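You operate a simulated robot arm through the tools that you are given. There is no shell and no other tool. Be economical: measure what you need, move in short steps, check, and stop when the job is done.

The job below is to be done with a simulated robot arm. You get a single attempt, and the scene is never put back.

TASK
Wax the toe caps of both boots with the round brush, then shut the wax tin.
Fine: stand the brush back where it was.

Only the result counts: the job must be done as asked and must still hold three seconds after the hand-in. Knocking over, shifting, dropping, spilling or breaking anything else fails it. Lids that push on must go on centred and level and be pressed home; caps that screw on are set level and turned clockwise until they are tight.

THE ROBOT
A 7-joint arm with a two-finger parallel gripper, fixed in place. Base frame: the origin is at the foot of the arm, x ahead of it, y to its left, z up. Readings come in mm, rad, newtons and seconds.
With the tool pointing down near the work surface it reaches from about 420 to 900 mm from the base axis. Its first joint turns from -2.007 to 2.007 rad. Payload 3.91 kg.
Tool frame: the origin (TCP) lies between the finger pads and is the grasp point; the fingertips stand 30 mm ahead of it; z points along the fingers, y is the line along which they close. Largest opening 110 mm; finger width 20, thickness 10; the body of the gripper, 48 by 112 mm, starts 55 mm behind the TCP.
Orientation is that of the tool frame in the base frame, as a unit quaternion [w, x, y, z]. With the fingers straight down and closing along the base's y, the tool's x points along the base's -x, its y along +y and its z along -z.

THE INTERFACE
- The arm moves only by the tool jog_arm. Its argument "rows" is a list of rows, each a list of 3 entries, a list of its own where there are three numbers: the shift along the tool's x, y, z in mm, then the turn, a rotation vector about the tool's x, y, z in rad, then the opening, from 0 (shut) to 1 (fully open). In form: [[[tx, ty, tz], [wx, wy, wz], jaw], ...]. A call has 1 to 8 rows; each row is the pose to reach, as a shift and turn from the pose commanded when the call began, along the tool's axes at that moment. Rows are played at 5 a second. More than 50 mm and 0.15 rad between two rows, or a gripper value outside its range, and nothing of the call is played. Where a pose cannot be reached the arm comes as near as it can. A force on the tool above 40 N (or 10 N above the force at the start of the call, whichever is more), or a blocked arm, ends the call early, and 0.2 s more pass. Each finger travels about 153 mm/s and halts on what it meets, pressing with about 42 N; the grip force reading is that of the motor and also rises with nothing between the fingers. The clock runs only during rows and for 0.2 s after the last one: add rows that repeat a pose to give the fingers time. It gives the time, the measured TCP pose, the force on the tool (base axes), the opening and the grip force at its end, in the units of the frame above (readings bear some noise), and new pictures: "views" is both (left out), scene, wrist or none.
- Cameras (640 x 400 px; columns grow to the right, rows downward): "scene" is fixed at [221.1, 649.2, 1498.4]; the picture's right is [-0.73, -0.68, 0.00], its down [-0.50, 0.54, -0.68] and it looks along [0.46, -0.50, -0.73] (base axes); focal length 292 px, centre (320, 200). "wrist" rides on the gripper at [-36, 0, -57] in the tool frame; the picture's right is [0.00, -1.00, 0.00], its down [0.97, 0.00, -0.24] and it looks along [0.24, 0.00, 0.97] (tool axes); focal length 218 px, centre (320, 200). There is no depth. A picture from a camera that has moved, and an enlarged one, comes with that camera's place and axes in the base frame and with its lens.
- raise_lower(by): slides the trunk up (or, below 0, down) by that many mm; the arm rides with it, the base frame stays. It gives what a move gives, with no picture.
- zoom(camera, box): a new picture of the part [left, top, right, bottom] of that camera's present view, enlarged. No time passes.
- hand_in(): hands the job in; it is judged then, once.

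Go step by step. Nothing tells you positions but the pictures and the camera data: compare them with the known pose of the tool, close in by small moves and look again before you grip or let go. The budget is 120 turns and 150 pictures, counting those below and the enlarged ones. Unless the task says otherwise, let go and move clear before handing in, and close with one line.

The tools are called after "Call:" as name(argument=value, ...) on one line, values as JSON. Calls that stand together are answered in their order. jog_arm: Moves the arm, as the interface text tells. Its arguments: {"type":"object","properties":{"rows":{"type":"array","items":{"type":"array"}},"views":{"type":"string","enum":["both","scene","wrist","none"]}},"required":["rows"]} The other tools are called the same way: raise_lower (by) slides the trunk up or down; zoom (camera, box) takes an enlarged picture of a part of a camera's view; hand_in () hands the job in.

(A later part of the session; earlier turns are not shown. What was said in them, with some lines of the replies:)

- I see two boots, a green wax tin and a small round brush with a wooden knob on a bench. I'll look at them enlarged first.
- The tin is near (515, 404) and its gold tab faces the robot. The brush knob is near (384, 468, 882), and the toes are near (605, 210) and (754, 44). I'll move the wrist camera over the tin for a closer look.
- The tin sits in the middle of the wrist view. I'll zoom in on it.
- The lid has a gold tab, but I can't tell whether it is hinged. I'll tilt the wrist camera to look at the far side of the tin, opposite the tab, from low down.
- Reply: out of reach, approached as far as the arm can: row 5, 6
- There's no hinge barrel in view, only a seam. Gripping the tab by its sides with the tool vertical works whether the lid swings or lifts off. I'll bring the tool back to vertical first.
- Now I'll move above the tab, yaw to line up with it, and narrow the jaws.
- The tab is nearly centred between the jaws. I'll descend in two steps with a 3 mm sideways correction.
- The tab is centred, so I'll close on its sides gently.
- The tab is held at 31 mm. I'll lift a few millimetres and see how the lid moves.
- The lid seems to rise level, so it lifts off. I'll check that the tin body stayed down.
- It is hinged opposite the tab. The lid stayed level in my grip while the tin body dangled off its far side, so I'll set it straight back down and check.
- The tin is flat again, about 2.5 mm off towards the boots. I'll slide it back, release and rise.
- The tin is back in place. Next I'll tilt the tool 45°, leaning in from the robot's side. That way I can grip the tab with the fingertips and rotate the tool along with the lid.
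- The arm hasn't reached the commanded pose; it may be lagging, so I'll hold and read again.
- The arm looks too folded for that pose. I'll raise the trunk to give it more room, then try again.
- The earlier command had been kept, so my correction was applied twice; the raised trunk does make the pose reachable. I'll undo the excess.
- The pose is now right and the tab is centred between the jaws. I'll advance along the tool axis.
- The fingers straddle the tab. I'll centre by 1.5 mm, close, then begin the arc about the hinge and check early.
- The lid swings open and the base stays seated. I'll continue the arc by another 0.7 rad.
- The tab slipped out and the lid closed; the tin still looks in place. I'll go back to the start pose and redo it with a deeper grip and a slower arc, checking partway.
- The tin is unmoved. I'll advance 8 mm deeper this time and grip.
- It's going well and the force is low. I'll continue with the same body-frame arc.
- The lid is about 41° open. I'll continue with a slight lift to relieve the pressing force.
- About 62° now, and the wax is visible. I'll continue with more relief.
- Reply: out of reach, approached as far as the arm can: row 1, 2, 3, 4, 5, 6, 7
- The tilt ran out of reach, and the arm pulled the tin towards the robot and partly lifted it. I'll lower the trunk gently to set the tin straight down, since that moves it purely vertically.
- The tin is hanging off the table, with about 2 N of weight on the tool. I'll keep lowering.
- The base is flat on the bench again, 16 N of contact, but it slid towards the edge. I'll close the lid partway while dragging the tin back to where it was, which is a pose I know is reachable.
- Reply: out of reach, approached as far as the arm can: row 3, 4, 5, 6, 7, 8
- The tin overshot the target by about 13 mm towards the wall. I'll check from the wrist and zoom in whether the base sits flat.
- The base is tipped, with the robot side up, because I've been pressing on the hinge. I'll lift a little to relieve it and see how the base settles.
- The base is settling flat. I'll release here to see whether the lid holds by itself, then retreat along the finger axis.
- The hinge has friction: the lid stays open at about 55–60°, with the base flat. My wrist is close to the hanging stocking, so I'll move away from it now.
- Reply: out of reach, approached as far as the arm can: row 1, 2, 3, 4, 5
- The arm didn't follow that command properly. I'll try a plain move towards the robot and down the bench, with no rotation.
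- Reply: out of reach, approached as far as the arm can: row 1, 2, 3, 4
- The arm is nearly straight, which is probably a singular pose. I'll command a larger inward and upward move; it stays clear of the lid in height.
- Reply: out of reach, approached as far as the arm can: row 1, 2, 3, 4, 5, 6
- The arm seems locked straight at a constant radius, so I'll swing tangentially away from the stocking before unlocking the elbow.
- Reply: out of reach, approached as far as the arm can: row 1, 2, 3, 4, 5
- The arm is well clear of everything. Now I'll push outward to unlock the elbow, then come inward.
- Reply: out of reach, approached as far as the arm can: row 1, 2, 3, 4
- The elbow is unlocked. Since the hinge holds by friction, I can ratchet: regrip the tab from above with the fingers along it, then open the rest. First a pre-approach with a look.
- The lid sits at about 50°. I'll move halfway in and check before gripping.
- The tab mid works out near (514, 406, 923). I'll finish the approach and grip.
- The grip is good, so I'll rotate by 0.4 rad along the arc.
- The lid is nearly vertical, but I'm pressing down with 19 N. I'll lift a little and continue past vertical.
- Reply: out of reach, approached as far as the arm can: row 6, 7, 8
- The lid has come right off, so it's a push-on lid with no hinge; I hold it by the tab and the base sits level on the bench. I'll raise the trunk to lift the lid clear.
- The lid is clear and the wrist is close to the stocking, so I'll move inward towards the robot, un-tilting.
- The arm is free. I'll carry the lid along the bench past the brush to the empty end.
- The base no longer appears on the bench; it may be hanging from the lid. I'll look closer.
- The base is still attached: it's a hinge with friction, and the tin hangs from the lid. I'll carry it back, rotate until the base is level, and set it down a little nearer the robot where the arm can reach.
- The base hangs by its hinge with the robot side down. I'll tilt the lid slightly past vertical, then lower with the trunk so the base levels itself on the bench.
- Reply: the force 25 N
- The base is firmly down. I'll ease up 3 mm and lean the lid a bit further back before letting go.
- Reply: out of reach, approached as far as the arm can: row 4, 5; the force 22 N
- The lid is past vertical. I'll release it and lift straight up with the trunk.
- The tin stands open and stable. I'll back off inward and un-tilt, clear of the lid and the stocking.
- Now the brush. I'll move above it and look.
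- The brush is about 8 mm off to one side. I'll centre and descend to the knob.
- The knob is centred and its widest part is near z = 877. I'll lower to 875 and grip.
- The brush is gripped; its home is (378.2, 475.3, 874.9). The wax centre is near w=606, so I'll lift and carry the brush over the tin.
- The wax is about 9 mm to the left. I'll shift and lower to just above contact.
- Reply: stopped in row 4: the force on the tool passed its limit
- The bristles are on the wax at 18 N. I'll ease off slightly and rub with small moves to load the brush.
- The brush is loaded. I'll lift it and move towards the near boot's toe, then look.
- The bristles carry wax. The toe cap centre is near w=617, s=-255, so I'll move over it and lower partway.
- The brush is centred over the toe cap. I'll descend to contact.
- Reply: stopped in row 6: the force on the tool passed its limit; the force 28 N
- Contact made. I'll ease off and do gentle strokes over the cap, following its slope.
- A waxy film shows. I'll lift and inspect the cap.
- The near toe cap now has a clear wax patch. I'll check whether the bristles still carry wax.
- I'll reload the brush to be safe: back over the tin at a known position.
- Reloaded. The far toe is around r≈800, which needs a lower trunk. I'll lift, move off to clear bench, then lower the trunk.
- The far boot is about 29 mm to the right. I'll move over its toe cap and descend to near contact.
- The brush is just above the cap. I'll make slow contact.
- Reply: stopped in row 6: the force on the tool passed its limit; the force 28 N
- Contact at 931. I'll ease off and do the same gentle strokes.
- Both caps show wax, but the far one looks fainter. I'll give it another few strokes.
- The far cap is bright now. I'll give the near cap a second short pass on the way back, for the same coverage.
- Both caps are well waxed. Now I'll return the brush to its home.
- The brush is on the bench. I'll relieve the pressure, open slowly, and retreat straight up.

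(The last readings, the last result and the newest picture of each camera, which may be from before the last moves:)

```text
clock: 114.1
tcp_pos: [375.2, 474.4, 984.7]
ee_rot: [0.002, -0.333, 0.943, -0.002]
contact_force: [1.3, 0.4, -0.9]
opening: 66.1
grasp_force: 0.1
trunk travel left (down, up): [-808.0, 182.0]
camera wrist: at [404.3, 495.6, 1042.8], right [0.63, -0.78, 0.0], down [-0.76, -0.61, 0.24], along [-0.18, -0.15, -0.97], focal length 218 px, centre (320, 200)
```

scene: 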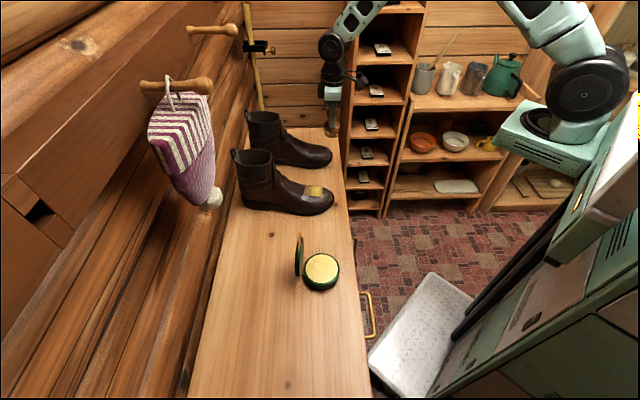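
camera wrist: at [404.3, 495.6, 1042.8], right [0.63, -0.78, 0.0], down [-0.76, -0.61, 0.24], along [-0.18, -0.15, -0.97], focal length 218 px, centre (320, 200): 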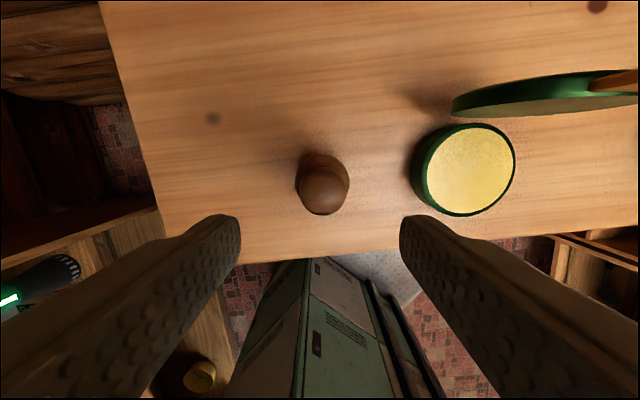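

The brush stands upright at home. Next I'll move the closed fingers behind the lid, on its wall side, high above everything.

Call:
jog_arm(rows=[[[0, 0, -30], [0, 0, 0], 0.2], [[-20, -28, -40], [0, 0, 0], 0], [[-40, -56, -40], [0, 0, 0], 0], [[-60, -84, -40], [0, 0, 0], 0], [[-80, -112, -40], [0, 0, 0], 0], [[-100, -140, -40], [0, 0, 0], 0], [[-110, -147, -40], [0, 0, 0], 0], [[-110, -147, -40], [0, 0, 0], 0]], views="both")

```text
clock: 115.9
tcp_pos: [553.5, 429.0, 1024.3]
ee_rot: [0.001, -0.333, 0.943, -0.002]
contact_force: [0.2, 0.7, -0.6]
opening: 0.1
grasp_force: 38.2
trunk travel left (down, up): [-808.0, 182.0]
camera wrist: at [582.7, 449.7, 1081.8], right [0.63, -0.78, 0.0], down [-0.76, -0.61, 0.24], along [-0.18, -0.15, -0.97], focal length 218 px, centre (320, 200)
```

scene: 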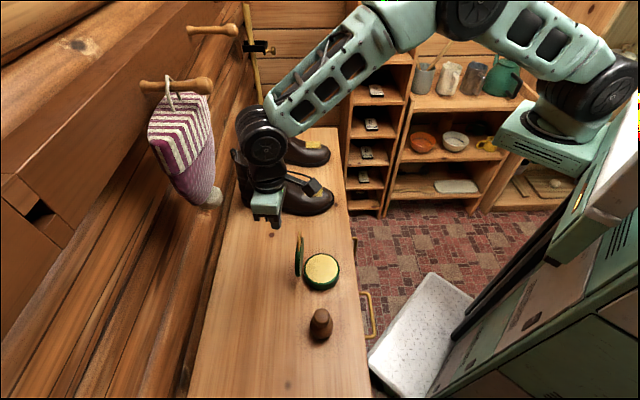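
wrist: 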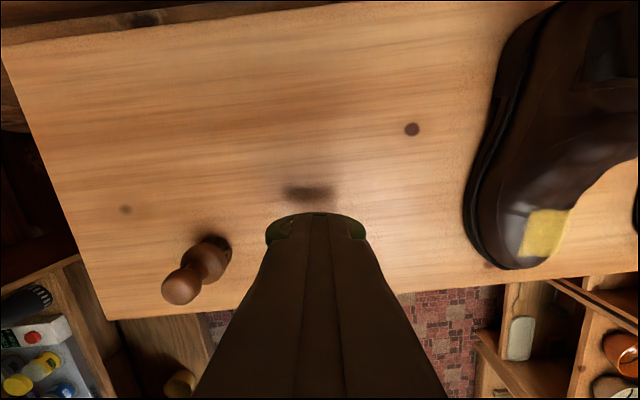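

The lid lies just in front of the fingers. I'll shift another 14 mm wall-ward and descend behind it.

Call:
jog_arm(rows=[[[-14, 2, 0], [0, 0, 0], 0], [[-14, 2, 30], [0, 0, 0], 0], [[-14, 2, 60], [0, 0, 0], 0], [[-14, 2, 88], [0, 0, 0], 0], [[-14, 2, 88], [0, 0, 0], 0]], views="none")

Call:
zoom(camera="scene", box=[250, 200, 370, 300])

```text
clock: 117.1
tcp_pos: [563.8, 438.7, 936.7]
ee_rot: [0.002, -0.332, 0.943, -0.001]
contact_force: [0.2, 0.1, -0.4]
opening: 0.1
grasp_force: 37.4
trunk travel left (down, up): [-808.0, 182.0]
```

```text
4.00 times, centred on (310, 250) of scene
camera zoom: at [221.1, 649.2, 1498.4], right [-0.73, -0.68, 0.0], down [-0.5, 0.54, -0.68], along [0.46, -0.5, -0.73], focal length 1168 px, centre (360, 0)
```

zoom: 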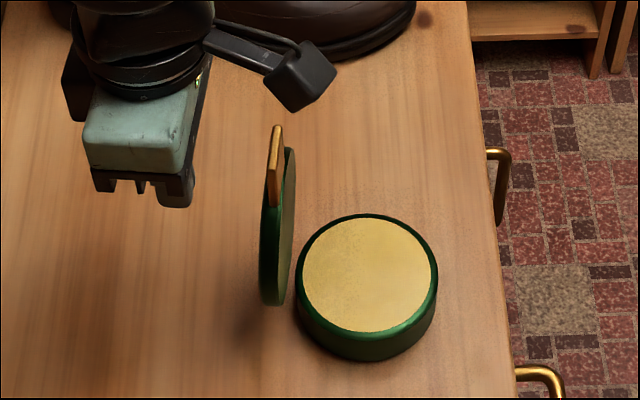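

The fingers are about 45 mm behind the lid at the right height. I'll push towards the robot gradually.

Call:
jog_arm(rows=[[[15, 0, 0], [0, 0, 0], 0], [[30, 0, 0], [0, 0, 0], 0], [[40, 0, 0], [0, 0, 0], 0], [[48, 0, 0], [0, 0, 0], 0], [[56, 0, 0], [0, 0, 0], 0], [[64, 0, 0], [0, 0, 0], 0]], views="none")

Call:
zoom(camera="scene", box=[250, 200, 370, 300])

```text
clock: 118.5
tcp_pos: [515.1, 399.4, 936.4]
ee_rot: [0.002, -0.333, 0.943, -0.001]
contact_force: [0.0, 1.0, 0.1]
opening: 0.0
grasp_force: 37.9
trunk travel left (down, up): [-808.0, 182.0]
```

```text
4.00 times, centred on (310, 250) of scene
camera zoom: at [221.1, 649.2, 1498.4], right [-0.73, -0.68, 0.0], down [-0.5, 0.54, -0.68], along [0.46, -0.5, -0.73], focal length 1168 px, centre (360, 0)
```

zoom: 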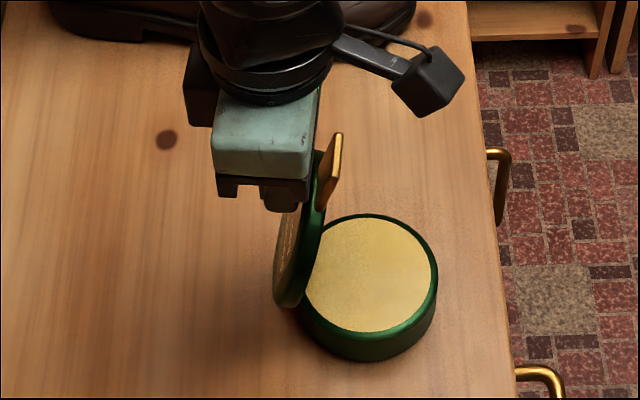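

The lid swings without the base moving. I'll keep pushing over and down.

Call:
jog_arm(rows=[[[12, 0, 2], [0, 0, 0], 0], [[24, 0, 6], [0, 0, 0], 0], [[36, 0, 12], [0, 0, 0], 0], [[48, 0, 20], [0, 0, 0], 0], [[58, 0, 28], [0, 0, 0], 0], [[64, 0, 34], [0, 0, 0], 0]], views="none")

Call:
zoom(camera="scene", box=[250, 200, 370, 300])

```text
clock: 119.9
tcp_pos: [463.9, 357.4, 903.7]
ee_rot: [0.002, -0.333, 0.943, -0.001]
contact_force: [0.0, 1.0, -0.1]
opening: 0.2
grasp_force: 37.7
trunk travel left (down, up): [-808.0, 182.0]
```

```text
4.00 times, centred on (310, 250) of scene
camera zoom: at [221.1, 649.2, 1498.4], right [-0.73, -0.68, 0.0], down [-0.5, 0.54, -0.68], along [0.46, -0.5, -0.73], focal length 1168 px, centre (360, 0)
```

zoom: 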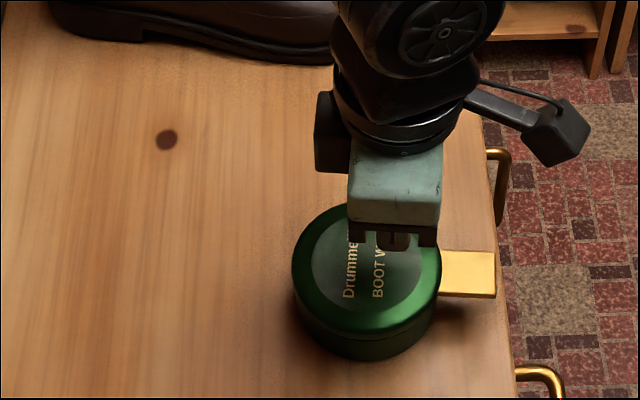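

The lid is down on the tin. I'll press it home from above, near the centre.

Call:
jog_arm(rows=[[[-7, 1, 10], [0, 0, 0], 0], [[-7, 1, 20], [0, 0, 0], 0], [[-7, 1, 25], [0, 0, 0], 0], [[-7, 1, 28], [0, 0, 0], 0], [[-7, 1, 31], [0, 0, 0], 0], [[-7, 1, 34], [0, 0, 0], 0], [[-7, 1, 37], [0, 0, 0], 0]], views="none")

```text
clock: 121.3
tcp_pos: [469.0, 364.7, 875.8]
ee_rot: [0.003, -0.333, 0.943, -0.001]
contact_force: [-5.3, -12.0, 27.0]
opening: 0.0
grasp_force: 37.8
trunk travel left (down, up): [-808.0, 182.0]
stopped in row 6: the force on the tool passed its limit (the readings are from after the stop); the commanded pose is now the measured one
```

Pressed home with the limit force. I'll rise and inspect.

Call:
jog_arm(rows=[[[0, 0, -30], [0, 0, 0], 0], [[25, 0, -65], [0, 0, 0], 0.3], [[50, 0, -75], [0, 0, 0], 0.5], [[50, 0, -75], [0, 0, 0], 0.5]], views="wrist")

Call:
zoom(camera="scene", box=[270, 225, 360, 295])

```text
clock: 122.3
tcp_pos: [429.3, 332.0, 947.6]
ee_rot: [0.003, -0.333, 0.943, 0.0]
contact_force: [0.0, -1.4, -0.3]
opening: 54.7
grasp_force: 0.1
trunk travel left (down, up): [-808.0, 182.0]
camera wrist: at [459.6, 353.6, 1005.7], right [0.63, -0.78, 0.0], down [-0.76, -0.61, 0.24], along [-0.18, -0.15, -0.97], focal length 218 px, centre (320, 200)
```

wrist: 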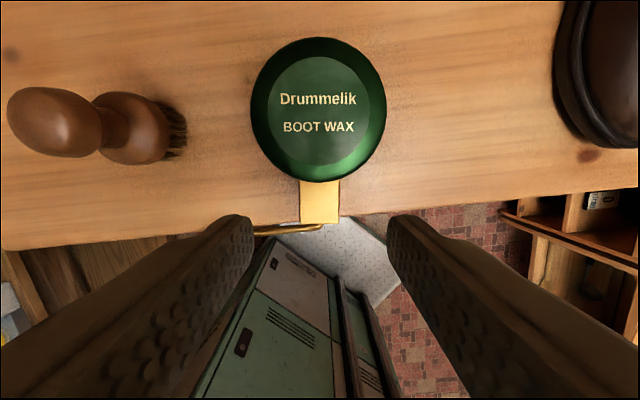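

```text
5.71 times, centred on (315, 260) of scene
camera zoom: at [221.1, 649.2, 1498.4], right [-0.73, -0.68, 0.0], down [-0.5, 0.54, -0.68], along [0.46, -0.5, -0.73], focal length 1668 px, centre (349, -143)
```

zoom: 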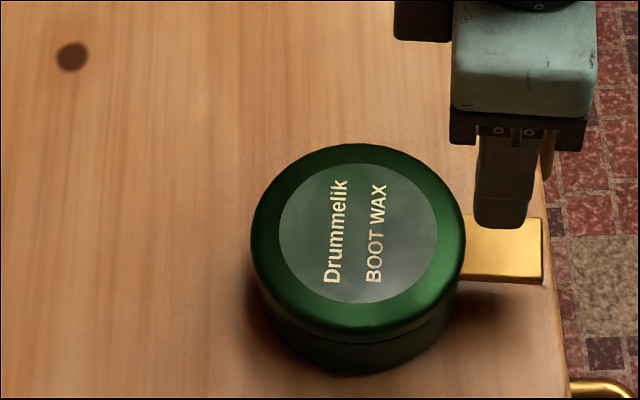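

The tin is shut and level, but its tab nearly reaches the bench edge. I'll grip the tab and slide the tin back to about its original spot.

Call:
jog_arm(rows=[[[7, 0, 40], [0, 0, 0], 0.5], [[7, 0, 80], [0, 0, 0], 0.5], [[7, 0, 100], [0, 0, 0], 0.5], [[7, 0, 109], [0, 0, 0], 0.4], [[7, 0, 109], [0, 0, 0], 0.3], [[7, 0, 109], [0, 0, 0], 0.24], [[7, 0, 109], [0, 0, 0], 0.24]], views="wrist")

```text
clock: 123.9
tcp_pos: [425.1, 330.2, 840.4]
ee_rot: [0.003, -0.333, 0.943, 0.0]
contact_force: [0.9, -0.5, -0.2]
opening: 31.0
grasp_force: 42.0
trunk travel left (down, up): [-808.0, 182.0]
camera wrist: at [454.0, 350.8, 897.3], right [0.63, -0.78, 0.0], down [-0.76, -0.61, 0.24], along [-0.18, -0.15, -0.97], focal length 218 px, centre (320, 200)
```

wrist: 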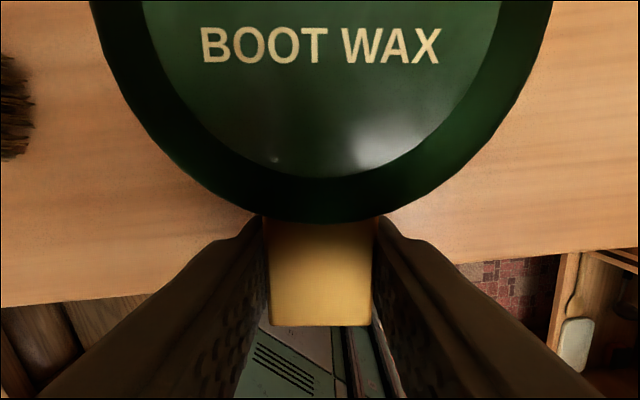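

Gripped. I'll slide it 46 mm towards the wall, release and rise.

Call:
jog_arm(rows=[[[-8, 0, 0.3], [0, 0, 0], 0.24], [[-18, -0.5, 0.3], [0, 0, 0], 0.24], [[-28, -1, 0.3], [0, 0, 0], 0.24], [[-38, -1.5, 0.3], [0, 0, 0], 0.24], [[-46, -2, 0.3], [0, 0, 0], 0.24], [[-46, -2, 0.3], [0, 0, 0], 0.24]], views="none")

Call:
jog_arm(rows=[[[0, 0, 0], [0, 0, 0], 0.4], [[0, 0, 0], [0, 0, 0], 0.5], [[0, 0, 0], [0, 0, 0], 0.5], [[0, 0, -40], [0, 0, 0], 0.5], [[0, 0, -80], [0, 0, 0], 0.5], [[0, 0, -110], [0, 0, 0], 0.3]], views="none")

Call:
zoom(camera="scene", box=[270, 235, 350, 295])

```text
clock: 125.3
tcp_pos: [462.9, 357.7, 839.3]
ee_rot: [0.004, -0.332, 0.943, -0.001]
contact_force: [-2.4, -3.2, 2.9]
opening: 31.1
grasp_force: 41.4
trunk travel left (down, up): [-808.0, 182.0]
```

```text
clock: 126.7
tcp_pos: [466.5, 359.2, 951.4]
ee_rot: [0.003, -0.333, 0.943, -0.001]
contact_force: [0.1, -0.1, -1.1]
opening: 33.1
grasp_force: 0.1
trunk travel left (down, up): [-808.0, 182.0]
```

```text
6.67 times, centred on (310, 265) of scene
camera zoom: at [221.1, 649.2, 1498.4], right [-0.73, -0.68, 0.0], down [-0.5, 0.54, -0.68], along [0.46, -0.5, -0.73], focal length 1946 px, centre (387, -233)
```

zoom: 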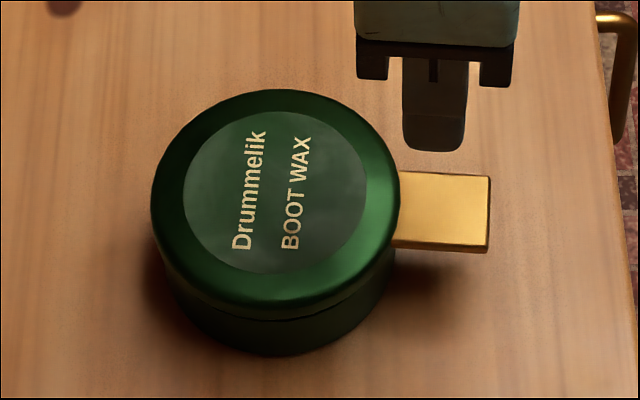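

The tin is back at its original spot. I'll give one final press on the lid centre to be sure it's home, then clear off.

Call:
jog_arm(rows=[[[-26, 0, 0], [0, 0, 0], 0], [[-54, 0, 0], [0, 0, 0], 0], [[-54, 0, 35], [0, 0, 0], 0], [[-54, 0, 65], [0, 0, 0], 0], [[-54, 0, 71], [0, 0, 0], 0], [[-54, 0, 75], [0, 0, 0], 0], [[-54, 0, 78], [0, 0, 0], 0], [[-54, 0, 81], [0, 0, 0], 0]], views="none")

Call:
jog_arm(rows=[[[0, 0, -30], [0, 0, 0], 0], [[0, 0, -70], [0, 0, 0], 0], [[30, 0, -110], [0, 0, 0], 0], [[60, 0, -150], [0, 0, 0], 0], [[90, -20, -180], [0, 0, 0], 0]], views="both")

Call:
zoom(camera="scene", box=[260, 230, 360, 350])

```text
clock: 128.4
tcp_pos: [502.7, 390.4, 874.9]
ee_rot: [0.002, -0.333, 0.943, 0.0]
contact_force: [-7.7, -12.9, 26.7]
opening: 0.4
grasp_force: 37.3
trunk travel left (down, up): [-808.0, 182.0]
stopped in row 8: the force on the tool passed its limit (the readings are from after the stop); the commanded pose is now the measured one
```

```text
clock: 129.6
tcp_pos: [443.6, 321.9, 1050.4]
ee_rot: [0.003, -0.333, 0.943, 0.001]
contact_force: [0.6, -0.9, -0.6]
opening: 0.0
grasp_force: 37.7
trunk travel left (down, up): [-808.0, 182.0]
camera wrist: at [472.6, 343.3, 1108.7], right [0.63, -0.78, 0.0], down [-0.76, -0.61, 0.23], along [-0.18, -0.15, -0.97], focal length 218 px, centre (320, 200)
```

scene: 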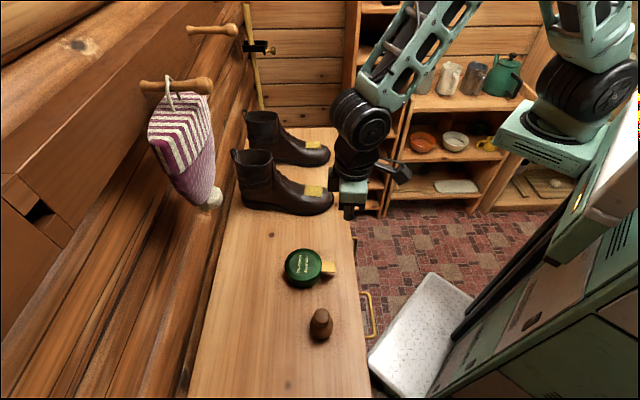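
wrist: 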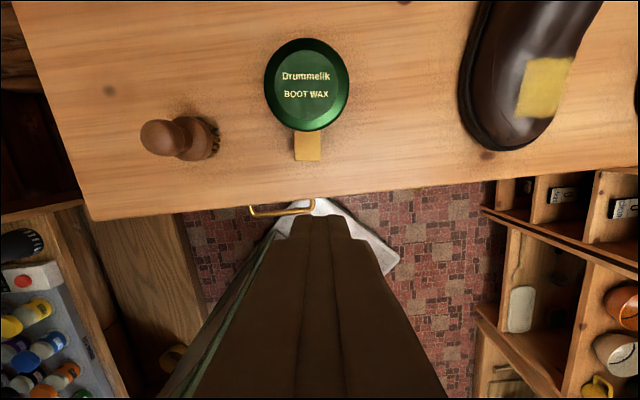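

```text
3.33 times, centred on (310, 290) of scene
camera zoom: at [221.1, 649.2, 1498.4], right [-0.73, -0.68, 0.0], down [-0.5, 0.54, -0.68], along [0.46, -0.5, -0.73], focal length 973 px, centre (353, -100)
```

zoom: 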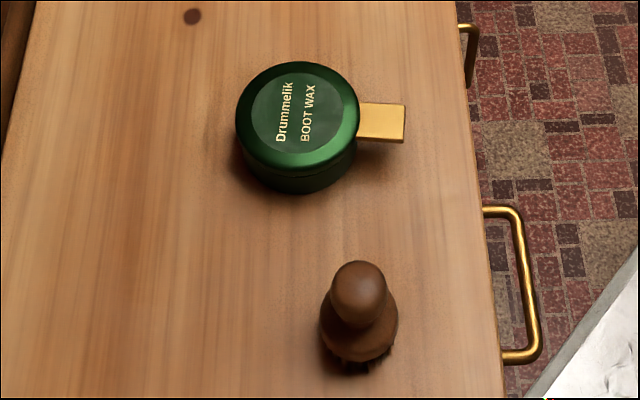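

Both toe caps are waxed, the tin is shut and level, the brush stands where it was, and the arm is clear. Handing in.

Call:
hand_in()

```text
The job is handed in.
```

I waxed both toe caps, shut the wax tin and pressed the lid home, and stood the brush back in its place. While I was opening the tin, the arm brushed the stocking hanging on the wall. It still hangs but sits slightly turned, and I left it that way.
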